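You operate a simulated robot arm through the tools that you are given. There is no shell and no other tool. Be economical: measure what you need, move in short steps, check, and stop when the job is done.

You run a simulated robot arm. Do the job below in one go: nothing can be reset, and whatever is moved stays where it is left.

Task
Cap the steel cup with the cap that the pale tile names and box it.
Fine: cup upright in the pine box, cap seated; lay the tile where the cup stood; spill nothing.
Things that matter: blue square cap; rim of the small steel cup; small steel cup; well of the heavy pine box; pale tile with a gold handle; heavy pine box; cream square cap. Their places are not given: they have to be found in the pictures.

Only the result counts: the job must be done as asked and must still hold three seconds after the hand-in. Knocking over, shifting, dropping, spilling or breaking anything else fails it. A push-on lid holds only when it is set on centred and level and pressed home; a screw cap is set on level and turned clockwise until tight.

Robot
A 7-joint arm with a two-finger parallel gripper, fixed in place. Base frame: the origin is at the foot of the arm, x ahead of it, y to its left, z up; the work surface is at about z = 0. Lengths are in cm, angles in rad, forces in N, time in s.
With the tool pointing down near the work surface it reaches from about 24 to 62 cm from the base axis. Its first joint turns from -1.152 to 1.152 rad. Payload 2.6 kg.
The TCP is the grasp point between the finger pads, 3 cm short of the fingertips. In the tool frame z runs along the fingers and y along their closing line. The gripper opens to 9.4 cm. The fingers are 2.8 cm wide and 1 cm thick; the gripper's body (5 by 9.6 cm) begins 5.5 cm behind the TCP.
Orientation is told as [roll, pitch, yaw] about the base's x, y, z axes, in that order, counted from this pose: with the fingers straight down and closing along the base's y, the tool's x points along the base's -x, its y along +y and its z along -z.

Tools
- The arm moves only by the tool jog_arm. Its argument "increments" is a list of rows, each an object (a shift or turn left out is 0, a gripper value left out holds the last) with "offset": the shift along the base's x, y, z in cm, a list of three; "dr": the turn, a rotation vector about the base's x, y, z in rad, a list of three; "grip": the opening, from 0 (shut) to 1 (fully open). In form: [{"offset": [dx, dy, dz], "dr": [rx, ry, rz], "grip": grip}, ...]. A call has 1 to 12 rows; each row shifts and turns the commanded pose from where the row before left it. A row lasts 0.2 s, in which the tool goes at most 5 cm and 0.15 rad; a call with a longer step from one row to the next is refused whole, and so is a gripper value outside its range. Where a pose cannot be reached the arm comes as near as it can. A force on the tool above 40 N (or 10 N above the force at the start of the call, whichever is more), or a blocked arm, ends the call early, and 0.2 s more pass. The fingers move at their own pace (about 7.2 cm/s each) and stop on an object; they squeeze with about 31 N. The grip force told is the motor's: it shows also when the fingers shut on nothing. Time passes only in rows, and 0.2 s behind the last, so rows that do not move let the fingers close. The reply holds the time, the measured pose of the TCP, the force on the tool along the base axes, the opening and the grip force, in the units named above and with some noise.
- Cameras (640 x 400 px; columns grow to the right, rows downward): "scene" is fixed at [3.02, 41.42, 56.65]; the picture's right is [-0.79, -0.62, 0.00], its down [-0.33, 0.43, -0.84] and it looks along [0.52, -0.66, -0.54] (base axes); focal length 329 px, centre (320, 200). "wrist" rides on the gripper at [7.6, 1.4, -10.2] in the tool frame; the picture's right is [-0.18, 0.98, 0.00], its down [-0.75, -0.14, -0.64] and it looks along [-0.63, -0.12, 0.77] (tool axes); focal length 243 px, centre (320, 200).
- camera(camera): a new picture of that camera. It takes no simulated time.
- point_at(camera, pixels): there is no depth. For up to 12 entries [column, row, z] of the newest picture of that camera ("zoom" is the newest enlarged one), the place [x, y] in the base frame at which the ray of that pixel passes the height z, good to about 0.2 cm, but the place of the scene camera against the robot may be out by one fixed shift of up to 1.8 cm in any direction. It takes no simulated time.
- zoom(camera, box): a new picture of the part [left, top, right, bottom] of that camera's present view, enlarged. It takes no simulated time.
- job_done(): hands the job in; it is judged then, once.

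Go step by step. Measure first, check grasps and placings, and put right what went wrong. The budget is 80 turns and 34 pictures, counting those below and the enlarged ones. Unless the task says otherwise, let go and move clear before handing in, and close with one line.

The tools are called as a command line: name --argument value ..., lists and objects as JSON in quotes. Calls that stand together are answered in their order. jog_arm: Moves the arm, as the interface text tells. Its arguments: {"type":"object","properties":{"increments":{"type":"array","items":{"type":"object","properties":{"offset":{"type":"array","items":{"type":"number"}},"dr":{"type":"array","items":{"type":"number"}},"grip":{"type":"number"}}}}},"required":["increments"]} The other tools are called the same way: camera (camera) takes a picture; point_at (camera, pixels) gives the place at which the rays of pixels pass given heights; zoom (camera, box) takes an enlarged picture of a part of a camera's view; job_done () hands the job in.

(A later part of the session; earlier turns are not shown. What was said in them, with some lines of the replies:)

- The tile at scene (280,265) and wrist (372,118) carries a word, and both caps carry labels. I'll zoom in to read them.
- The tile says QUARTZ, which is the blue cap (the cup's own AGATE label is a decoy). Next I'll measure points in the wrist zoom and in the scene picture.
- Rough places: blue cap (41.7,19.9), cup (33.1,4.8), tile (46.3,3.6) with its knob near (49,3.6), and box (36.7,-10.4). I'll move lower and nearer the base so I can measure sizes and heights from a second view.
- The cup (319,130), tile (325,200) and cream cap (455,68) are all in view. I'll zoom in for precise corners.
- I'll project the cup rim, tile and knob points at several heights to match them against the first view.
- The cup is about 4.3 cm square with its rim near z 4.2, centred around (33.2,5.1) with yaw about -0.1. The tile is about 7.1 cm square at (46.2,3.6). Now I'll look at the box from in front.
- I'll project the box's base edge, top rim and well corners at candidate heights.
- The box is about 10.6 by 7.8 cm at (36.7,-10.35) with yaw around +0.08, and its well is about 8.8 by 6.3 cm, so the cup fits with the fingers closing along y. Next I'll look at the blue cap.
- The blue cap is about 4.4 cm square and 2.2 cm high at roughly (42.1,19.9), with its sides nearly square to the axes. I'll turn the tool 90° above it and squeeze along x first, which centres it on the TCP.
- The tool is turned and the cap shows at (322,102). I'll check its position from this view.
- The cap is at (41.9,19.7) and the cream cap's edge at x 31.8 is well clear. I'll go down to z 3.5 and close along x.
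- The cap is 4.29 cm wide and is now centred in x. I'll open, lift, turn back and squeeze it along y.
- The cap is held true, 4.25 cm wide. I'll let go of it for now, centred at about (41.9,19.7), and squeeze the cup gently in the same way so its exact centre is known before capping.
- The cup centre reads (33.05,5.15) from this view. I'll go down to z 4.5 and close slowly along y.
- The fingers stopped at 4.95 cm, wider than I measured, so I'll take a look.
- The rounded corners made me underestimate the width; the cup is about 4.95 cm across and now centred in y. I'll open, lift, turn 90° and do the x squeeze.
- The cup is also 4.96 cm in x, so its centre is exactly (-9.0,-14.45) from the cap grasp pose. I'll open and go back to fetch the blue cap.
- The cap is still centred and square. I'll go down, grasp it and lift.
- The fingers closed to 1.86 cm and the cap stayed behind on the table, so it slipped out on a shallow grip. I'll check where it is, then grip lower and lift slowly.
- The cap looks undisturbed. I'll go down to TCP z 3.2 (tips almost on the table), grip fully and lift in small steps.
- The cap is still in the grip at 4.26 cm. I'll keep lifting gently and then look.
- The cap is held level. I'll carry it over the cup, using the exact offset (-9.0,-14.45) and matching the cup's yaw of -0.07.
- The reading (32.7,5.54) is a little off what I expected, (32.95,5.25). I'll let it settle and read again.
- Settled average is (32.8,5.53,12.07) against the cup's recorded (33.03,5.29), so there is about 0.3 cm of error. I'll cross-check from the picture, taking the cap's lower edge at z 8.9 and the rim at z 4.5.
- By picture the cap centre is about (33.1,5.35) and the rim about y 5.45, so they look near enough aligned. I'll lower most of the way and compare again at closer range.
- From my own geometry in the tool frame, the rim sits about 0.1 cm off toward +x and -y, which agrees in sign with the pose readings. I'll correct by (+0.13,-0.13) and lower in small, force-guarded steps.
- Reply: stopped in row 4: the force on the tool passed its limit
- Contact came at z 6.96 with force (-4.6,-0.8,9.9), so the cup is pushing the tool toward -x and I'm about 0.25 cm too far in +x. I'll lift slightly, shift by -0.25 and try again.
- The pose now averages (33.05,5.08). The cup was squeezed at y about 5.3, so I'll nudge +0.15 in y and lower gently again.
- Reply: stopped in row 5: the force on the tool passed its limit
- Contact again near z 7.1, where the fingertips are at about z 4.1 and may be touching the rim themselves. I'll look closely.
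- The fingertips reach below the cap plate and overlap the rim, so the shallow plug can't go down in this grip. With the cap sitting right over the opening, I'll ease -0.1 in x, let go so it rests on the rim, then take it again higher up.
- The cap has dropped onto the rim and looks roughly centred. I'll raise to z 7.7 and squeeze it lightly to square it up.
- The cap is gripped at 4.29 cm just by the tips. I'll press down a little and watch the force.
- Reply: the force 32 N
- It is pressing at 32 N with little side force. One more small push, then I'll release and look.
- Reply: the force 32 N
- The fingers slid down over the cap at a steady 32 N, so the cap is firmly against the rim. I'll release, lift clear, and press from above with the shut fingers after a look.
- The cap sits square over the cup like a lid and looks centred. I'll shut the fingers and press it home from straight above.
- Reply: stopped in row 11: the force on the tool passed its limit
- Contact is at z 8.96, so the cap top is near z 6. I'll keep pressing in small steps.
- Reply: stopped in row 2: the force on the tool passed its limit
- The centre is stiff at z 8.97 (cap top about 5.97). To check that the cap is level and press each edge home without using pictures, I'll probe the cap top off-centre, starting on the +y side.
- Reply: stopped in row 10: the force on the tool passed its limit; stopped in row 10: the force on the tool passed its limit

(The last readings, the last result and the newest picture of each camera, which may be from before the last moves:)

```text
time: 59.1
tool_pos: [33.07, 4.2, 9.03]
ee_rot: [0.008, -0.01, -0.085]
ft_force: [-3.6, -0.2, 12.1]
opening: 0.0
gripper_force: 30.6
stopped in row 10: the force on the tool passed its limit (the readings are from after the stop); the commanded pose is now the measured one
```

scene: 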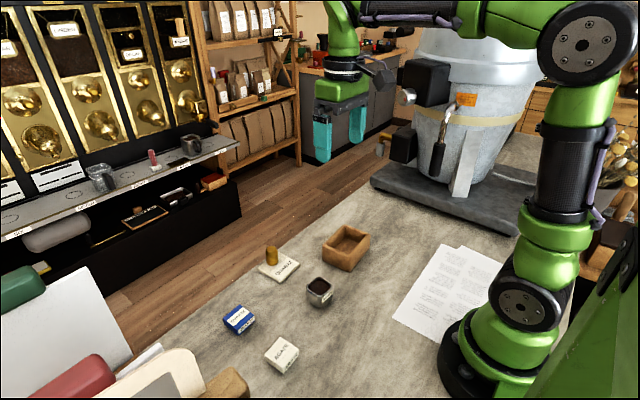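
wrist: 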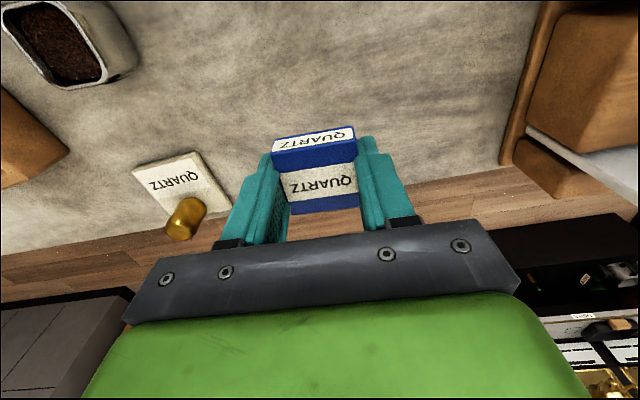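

The cap is level along y (8.97 against 9.03). Now I'll probe along x, straightening out the small tool tilt that has crept in.

jog_arm --increments '[{"offset": [0, 0, 0.7], "dr": [-0.008, 0.01, 0.01]}, {"offset": [1.2, 1.15, 0]}, {}, {"offset": [0, 0, -0.3]}, {"offset": [0, 0, -0.1]}, {"offset": [0, 0, -0.1]}, {"offset": [0, 0, -0.1]}, {"offset": [0, 0, -0.1]}, {"offset": [0, 0, -0.1]}, {"offset": [0, 0, -0.1]}, {}]'

jog_arm --increments '[{"offset": [0, 0, 0.7], "dr": [0, 0.005, 0]}, {"offset": [-2.4, 0, 0]}, {}, {"offset": [0, 0, -0.3]}, {"offset": [0, 0, -0.1]}, {"offset": [0, 0, -0.1]}, {"offset": [0, 0, -0.1]}, {"offset": [0, 0, -0.1]}, {"offset": [0, 0, -0.1]}, {"offset": [0, 0, -0.1]}, {}]'

```text
time: 61.5
tool_pos: [34.31, 5.29, 8.9]
ee_rot: [-0.001, -0.005, -0.072]
ft_force: [-1.7, 0.1, 9.3]
opening: 0.0
gripper_force: 31.1
stopped in row 11: the force on the tool passed its limit (the readings are from after the stop); the commanded pose is now the measured one
```

```text
time: 63.6
tool_pos: [31.95, 5.32, 8.98]
ee_rot: [0.001, 0.002, -0.076]
ft_force: [-3.1, -0.5, 13.0]
opening: 0.0
gripper_force: 30.9
stopped in row 10: the force on the tool passed its limit (the readings are from after the stop); the commanded pose is now the measured one
```

The cap top is level at z 5.95 on all four sides and stiff above 40 N, and its height fits a plate resting on a rim at about 4.3, so it is seated. I'll rise, open, and go down to grasp the cup body along y.

jog_arm --increments '[{"offset": [0, 0, 4]}, {"offset": [1.1, -0.05, 1], "grip": 0.75}, {"grip": 0.75}, {}, {}]'

jog_arm --increments '[{}]'

```text
time: 64.8
tool_pos: [33.13, 5.07, 14.1]
ee_rot: [-0.001, -0.002, -0.076]
ft_force: [0.3, 0.6, 0.2]
opening: 7.06
gripper_force: 0.0
```

```text
time: 65.2
tool_pos: [33.03, 5.11, 14.05]
ee_rot: [0.0, 0.0, -0.075]
ft_force: [-0.2, -0.2, -0.3]
opening: 7.05
gripper_force: 0.0
```

I'm at (33.06,5.1), so I'll add +0.15 in y, go down to z 4.4 and close slowly.

jog_arm --increments '[{"offset": [0, 0.15, -3]}, {"offset": [0, 0, -3]}, {"offset": [0, 0, -2.6]}, {"offset": [0, 0, -1]}, {"grip": 0.62}, {"grip": 0.57}, {"grip": 0.54}, {"grip": 0.51}, {"grip": 0.45}, {"grip": 0.2}, {}, {}]'

```text
time: 67.8
tool_pos: [32.96, 5.39, 4.45]
ee_rot: [0.001, -0.002, -0.075]
ft_force: [0.3, -0.1, -0.2]
opening: 4.96
gripper_force: 31.1
```

The cup is gripped at 4.96 cm. I'll lift slowly and check that the grip holds.

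jog_arm --increments '[{"offset": [0, 0, 0.3]}, {"offset": [0, 0, 0.5]}, {"offset": [0, 0, 0.7]}, {"offset": [0, 0, 1]}, {"offset": [0, 0, 1]}, {"offset": [0, 0, 1]}, {"offset": [0, 0, 1]}, {"offset": [0, 0, 1]}, {"offset": [0, 0, 0.7]}, {}]'

```text
time: 70.0
tool_pos: [32.98, 5.34, 11.66]
ee_rot: [0.001, 0.0, -0.076]
ft_force: [-0.4, 0.0, -0.1]
opening: 4.96
gripper_force: 30.7
```

Holding at 4.96 cm. I'll carry it to above the box at (36.7,-10.35), turning +0.15 to match the box's yaw.

jog_arm --increments '[{"offset": [0.2, -0.8, 0.6]}, {"offset": [0.4, -1.6, 0.4]}, {"offset": [0.5, -2.2, 0], "dr": [0, 0, 0.05]}, {"offset": [0.5, -2.2, 0], "dr": [0, 0, 0.05]}, {"offset": [0.5, -2.2, 0], "dr": [0, 0, 0.05]}, {"offset": [0.5, -2.2, 0]}, {"offset": [0.5, -2.2, 0]}, {"offset": [0.4, -1.5, 0]}, {"offset": [0.2, -0.75, 0]}, {}, {}]'

jog_arm --increments '[{}]'

camera --camera "wrist"

```text
time: 72.4
tool_pos: [36.71, -10.29, 12.62]
ee_rot: [-0.002, -0.001, 0.073]
ft_force: [0.6, 0.5, -0.5]
opening: 5.0
gripper_force: 30.9
```

```text
time: 72.8
tool_pos: [36.76, -10.2, 12.73]
ee_rot: [-0.002, -0.001, 0.073]
ft_force: [-1.1, -0.3, -0.3]
opening: 4.96
gripper_force: 31.3
```

```text
2 pictures are left
```

wrist: 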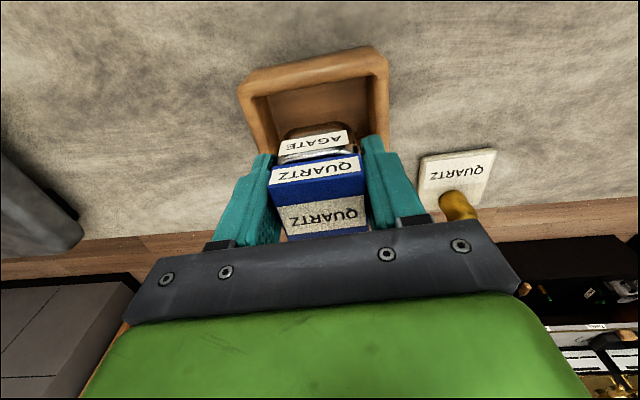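

The cup is held with its cap on and the box well lies straight below. I'll measure the well edges, tile and knob in this picture.

point_at --camera "wrist" --pixels '[[239, 92, 4.6], [388, 62, 4.6], [251, 98, 4.6], [368, 76, 4.6], [256, 145, 4.6], [388, 130, 4.6], [246, 70, 0], [360, 47, 0], [419, 157, 0.8], [496, 150, 0.8], [478, 206, 0.8], [428, 217, 0.8]]'

point_at --camera "wrist" --pixels '[[461, 212, 4], [453, 193, 4], [461, 212, 4.5], [440, 205, 4], [477, 208, 3]]'

```text
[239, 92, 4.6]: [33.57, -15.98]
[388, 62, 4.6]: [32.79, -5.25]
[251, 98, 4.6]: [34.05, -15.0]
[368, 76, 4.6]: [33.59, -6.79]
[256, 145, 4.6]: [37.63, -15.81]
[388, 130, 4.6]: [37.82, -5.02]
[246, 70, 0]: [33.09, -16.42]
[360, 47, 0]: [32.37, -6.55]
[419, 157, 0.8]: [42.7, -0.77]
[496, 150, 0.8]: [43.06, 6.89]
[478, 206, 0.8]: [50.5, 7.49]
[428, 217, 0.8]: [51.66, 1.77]
```

```text
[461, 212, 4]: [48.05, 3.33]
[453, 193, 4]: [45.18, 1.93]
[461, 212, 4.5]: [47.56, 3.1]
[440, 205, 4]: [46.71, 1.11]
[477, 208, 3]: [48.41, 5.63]
```

The well centre reads about (36.95,-10.45) with yaw 0.073, matching the tool. I'll shift (+0.15,-0.2) and lower gently into the well.

jog_arm --increments '[{"offset": [0.15, -0.2, 0]}, {"offset": [0, 0, -1.5]}, {"offset": [0, 0, -1.5]}, {"offset": [0, 0, -1.5]}, {"offset": [0, 0, -1]}, {"offset": [0, 0, -0.6]}, {}]'

jog_arm --increments '[{"offset": [0, 0, -0.2]}, {"offset": [0, 0, -0.2]}, {"offset": [0, 0, -0.2]}, {"offset": [0, 0, -0.15]}, {"offset": [0, 0, -0.15]}, {"offset": [0, 0, -0.15]}, {"offset": [0, 0, -0.15]}, {}]'

```text
time: 74.4
tool_pos: [36.9, -10.48, 6.46]
ee_rot: [0.001, -0.001, 0.073]
ft_force: [0.7, -0.6, -0.6]
opening: 4.97
gripper_force: 30.7
```

```text
time: 76.2
tool_pos: [36.91, -10.42, 5.37]
ee_rot: [-0.001, -0.003, 0.073]
ft_force: [-12.7, 6.8, 29.8]
opening: 4.99
gripper_force: 31.3
```

It touched the well floor at z about 5.35. I'll ease up 0.15 to take the load off, then open just enough and lift straight out.

jog_arm --increments '[{"offset": [0, 0, 0.15]}, {}]'

```text
time: 76.8
tool_pos: [36.86, -10.53, 5.52]
ee_rot: [0.0, 0.0, 0.073]
ft_force: [-0.8, 0.1, -0.6]
opening: 4.97
gripper_force: 30.8
```

jog_arm --increments '[{"offset": [0, 0, -0.07]}, {"grip": 0.54}, {"grip": 0.57}, {"grip": 0.6}, {}, {"offset": [0, 0, 1]}, {"offset": [0, 0, 2]}, {"offset": [0, 0, 3]}, {"offset": [0, 0, 3]}, {}]'

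```text
time: 79.0
tool_pos: [37.06, -10.53, 14.56]
ee_rot: [-0.001, -0.001, 0.073]
ft_force: [-0.7, 0.3, -0.4]
opening: 5.63
gripper_force: 0.1
```

It came free cleanly. As a no-picture check, I'll touch the cap top with the shut fingers; it should be at z about 9.9 if the cup is upright and capped.

jog_arm --increments '[{"grip": 0.2, "offset": [-0.1, 0.03, 0]}, {"grip": 0}, {"offset": [0, 0, -2]}, {"offset": [0, 0, -1.5]}, {"offset": [0, 0, -0.6]}, {"offset": [0, 0, -0.15]}, {"offset": [0, 0, -0.15]}, {"offset": [0, 0, -0.15]}, {"offset": [0, 0, -0.15]}, {"offset": [0, 0, -0.15]}, {"offset": [0, 0, -0.15]}]'

```text
time: 80.6
tool_pos: [36.94, -10.56, 10.19]
ee_rot: [-0.002, -0.004, 0.07]
ft_force: [-2.9, 0.6, 8.6]
opening: 0.0
gripper_force: 30.2
stopped in row 8: the force on the tool passed its limit (the readings are from after the stop); the commanded pose is now the measured one
```

Contact came at z 10.19, a bit above the 10.0 I expected. I'll probe both sides in y and x to check it's level.

jog_arm --increments '[{"offset": [0, 0, 0.6], "dr": [0, 0.004, 0]}, {"offset": [0, 1.2, 0]}, {}, {"offset": [0, 0, -0.3]}, {"offset": [0, 0, -0.1]}, {"offset": [0, 0, -0.1]}, {"offset": [0, 0, -0.1]}, {"offset": [0, 0, -0.1]}, {"offset": [0, 0, -0.1]}, {"offset": [0, 0, -0.1]}]'

jog_arm --increments '[{"offset": [0, 0, 0.7]}, {"offset": [0, -2.4, 0]}, {}, {"offset": [0, 0, -0.3]}, {"offset": [0, 0, -0.1]}, {"offset": [0, 0, -0.1]}, {"offset": [0, 0, -0.1]}, {"offset": [0, 0, -0.1]}, {"offset": [0, 0, -0.1]}, {"offset": [0, 0, -0.1]}]'

jog_arm --increments '[{"offset": [0, 0, 0.7]}, {"offset": [1.2, 1.2, 0]}, {}, {"offset": [0, 0, -0.3]}, {"offset": [0, 0, -0.1]}, {"offset": [0, 0, -0.1]}, {"offset": [0, 0, -0.1]}, {"offset": [0, 0, -0.1]}, {"offset": [0, 0, -0.1]}, {"offset": [0, 0, -0.1]}]'

jog_arm --increments '[{"offset": [0, 0, 0.7]}, {"offset": [-2.4, 0, 0]}, {}, {"offset": [0, 0, -0.3]}, {"offset": [0, 0, -0.1]}, {"offset": [0, 0, -0.1]}, {"offset": [0, 0, -0.1]}, {"offset": [0, 0, -0.1]}, {"offset": [0, 0, -0.1]}, {"offset": [0, 0, -0.1]}]'

```text
time: 82.7
tool_pos: [36.87, -9.35, 10.15]
ee_rot: [-0.001, -0.001, 0.066]
ft_force: [-4.7, 0.8, 11.1]
opening: 0.0
gripper_force: 31.3
stopped in row 10: the force on the tool passed its limit (the readings are from after the stop); the commanded pose is now the measured one
```

```text
time: 85.1
tool_pos: [37.02, -11.72, 10.14]
ee_rot: [-0.002, -0.008, 0.068]
ft_force: [-3.7, 1.9, 11.0]
opening: 0.0
gripper_force: 31.0
stopped in row 10: the force on the tool passed its limit (the readings are from after the stop); the commanded pose is now the measured one
```

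```text
time: 87.1
tool_pos: [38.23, -10.56, 10.21]
ee_rot: [-0.003, -0.014, 0.065]
ft_force: [-4.8, 1.4, 12.3]
opening: 0.0
gripper_force: 30.8
stopped in row 10: the force on the tool passed its limit (the readings are from after the stop); the commanded pose is now the measured one
```

```text
time: 89.3
tool_pos: [35.86, -10.65, 10.25]
ee_rot: [-0.002, -0.014, 0.066]
ft_force: [-5.2, 1.3, 13.0]
opening: 0.01
gripper_force: 31.1
stopped in row 10: the force on the tool passed its limit (the readings are from after the stop); the commanded pose is now the measured one
```

The capped cup is upright and level in the well (all contacts near z 10.18). Now the tile: its knob is near (48.65,3.7), so I'll rise, move over it and turn 90° to close along x for the steadiest hold.

jog_arm --increments '[{"offset": [0, 0, 3], "dr": [0.002, 0.014, 0]}, {"offset": [0, 0, 3]}, {"offset": [1.5, 2, 0], "dr": [0, 0, 0.15], "grip": 0.6}, {"offset": [1.5, 2, 0], "dr": [0, 0, 0.15]}, {"offset": [1.5, 2, 0], "dr": [0, 0, 0.15]}, {"offset": [1.5, 2, 0], "dr": [0, 0, 0.15]}, {"offset": [1.5, 2, 0], "dr": [0, 0, 0.15]}, {"offset": [1.5, 2, 0], "dr": [0, 0, 0.15]}, {"offset": [2, 1.35, 0], "dr": [0, 0, 0.15]}, {"offset": [1.8, 1, 0], "dr": [0, 0, 0.15]}, {"dr": [0, 0, 0.15]}, {"dr": [0, 0, 0.15]}]'

jog_arm --increments '[{"grip": 0.6}, {}]'

jog_arm --increments '[{}]'

```text
time: 91.9
tool_pos: [48.76, 3.71, 16.01]
ee_rot: [0.001, 0.0, 1.567]
ft_force: [-0.6, 1.0, 0.2]
opening: 5.67
gripper_force: 0.1
```

```text
time: 92.5
tool_pos: [48.64, 3.73, 15.96]
ee_rot: [0.001, 0.001, 1.567]
ft_force: [1.0, 0.1, 0.0]
opening: 5.64
gripper_force: 0.0
```

```text
time: 92.9
tool_pos: [48.59, 3.69, 16.05]
ee_rot: [0.0, 0.001, 1.565]
ft_force: [0.7, -0.6, -0.1]
opening: 5.64
gripper_force: 0.1
```

The pose is steady at (48.66,3.71) with ample clearance round the knob. I'll go down to z 4.4, close slowly and watch the force.

jog_arm --increments '[{"offset": [0, 0, -3]}, {"offset": [0, 0, -3]}, {"offset": [0, 0, -3]}, {"offset": [0, 0, -1.6]}, {"offset": [0, 0, -1]}, {"grip": 0.5}, {"grip": 0.42}, {"grip": 0.35}, {"grip": 0.28}, {"grip": 0.2}, {"grip": 0}, {}]'

```text
time: 95.5
tool_pos: [48.91, 3.73, 4.44]
ee_rot: [-0.001, 0.0, 1.567]
ft_force: [-0.5, 0.1, 0.5]
opening: 2.86
gripper_force: 31.1
```

The knob is held at 2.86 cm. I'll lift gently and look once.

jog_arm --increments '[{}, {"offset": [0, 0, 0.2]}, {"offset": [0, 0, 0.4]}, {"offset": [0, 0, 0.6]}, {"offset": [0, 0, 0.8]}, {"offset": [0, 0, 1]}, {"offset": [0, 0, 1]}, {}]'

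zoom --camera "scene" --box '[230, 210, 390, 310]'

```text
time: 97.3
tool_pos: [48.76, 3.92, 8.45]
ee_rot: [0.0, 0.001, 1.563]
ft_force: [-0.4, -0.3, -0.3]
opening: 2.84
gripper_force: 30.7
```

```text
4.00 times, centred on (310, 260) of scene
```

zoom: 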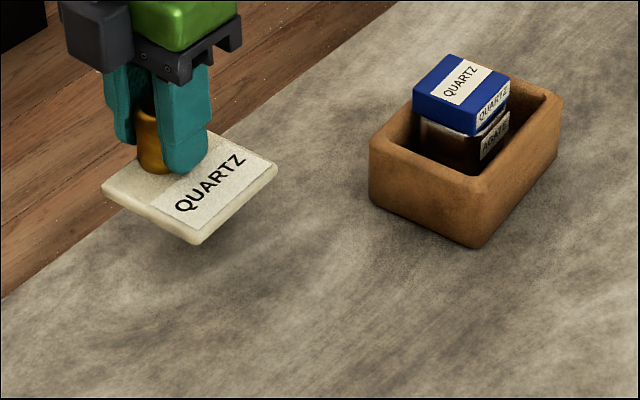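

The tile hangs level, and the capped cup stands upright in the box. I'll carry the tile so its centre (2.5 cm in -x from the knob) comes to the cup's old spot (33.03,5.28), i.e. TCP (35.55,5.38).

jog_arm --increments '[{"offset": [-0.6, 0.1, 0.5]}, {"offset": [-1.2, 0.2, 0.3]}, {"offset": [-1.8, 0.2, 0]}, {"offset": [-2, 0.2, 0]}, {"offset": [-2, 0.2, 0]}, {"offset": [-2, 0.2, 0]}, {"offset": [-1.8, 0.2, 0]}, {"offset": [-1.2, 0.2, 0]}, {"offset": [-0.6, 0.1, 0]}, {}, {}]'

jog_arm --increments '[{}]'

```text
time: 99.7
tool_pos: [35.54, 5.48, 9.17]
ee_rot: [0.002, 0.0, 1.566]
ft_force: [-0.3, -0.6, -1.0]
opening: 2.87
gripper_force: 30.5
```

```text
time: 100.1
tool_pos: [35.53, 5.57, 9.21]
ee_rot: [-0.001, 0.0, 1.565]
ft_force: [-0.1, 0.4, 0.5]
opening: 2.85
gripper_force: 31.2
```

Position (35.54,5.5) is right, so I'll nudge y by -0.1 and lower gently to the table (grasp height 4.44).

jog_arm --increments '[{"offset": [0, -0.1, -1]}, {"offset": [0, 0, -1.2]}, {"offset": [0, 0, -1]}, {"offset": [0, 0, -0.7]}, {"offset": [0, 0, -0.4]}, {"offset": [0, 0, -0.2]}, {"offset": [0, 0, -0.1]}, {}]'

```text
time: 101.9
tool_pos: [35.59, 5.17, 4.75]
ee_rot: [0.001, -0.001, 1.565]
ft_force: [-0.7, 0.5, 2.3]
opening: 2.85
gripper_force: 30.7
```

jog_arm --increments '[{"offset": [0, 0, -0.1]}, {"offset": [0, 0, -0.1]}, {"offset": [0, 0, -0.05]}, {}]'

```text
time: 102.9
tool_pos: [35.64, 5.21, 4.54]
ee_rot: [-0.005, 0.0, 1.566]
ft_force: [2.8, 2.3, 32.0]
opening: 2.87
gripper_force: 30.9
```

It is down on the table (32 N). I'll ease the load, open, lift straight up and take the last picture.

jog_arm --increments '[{"offset": [0, 0, 0.15]}, {"grip": 0.38}, {"grip": 0.45}, {"grip": 0.5}, {}, {"offset": [0, 0, 1.5]}, {"offset": [0, 0, 3]}, {"offset": [0, 0, 4]}, {"offset": [3, 0, 4]}, {"offset": [4, 0, 2]}, {"offset": [4, 0, 0]}, {}]'

zoom --camera "scene" --box '[210, 220, 390, 340]'

```text
time: 105.5
tool_pos: [46.72, 5.21, 19.22]
ee_rot: [-0.001, -0.001, 1.567]
ft_force: [-0.1, -0.7, -1.0]
opening: 4.7
gripper_force: 0.2
```

```text
3.33 times, centred on (300, 280) of scene
```

zoom: 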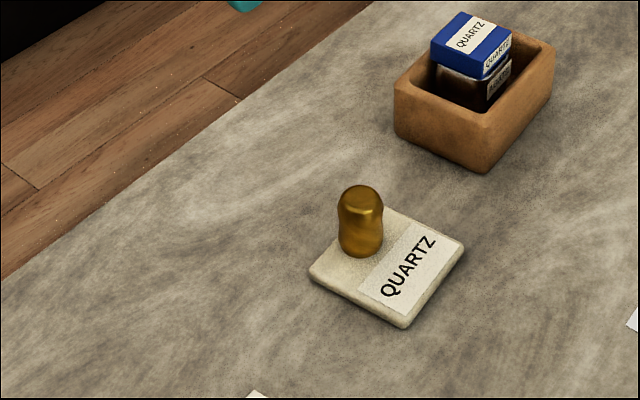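

The last picture shows the tile lying flat at the cup's old spot, full-frame about (320,300). The blue-capped cup is upright in the pine box, and the arm is clear, so I'm handing in.

job_done

```text
The job is handed in.
```

I put the blue QUARTZ cap on the steel cup, stood the cup upright in the pine box, and laid the pale tile where the cup had stood. I saw no spill, and nothing else was disturbed; the cap felt level and firmly pressed down when I probed it.
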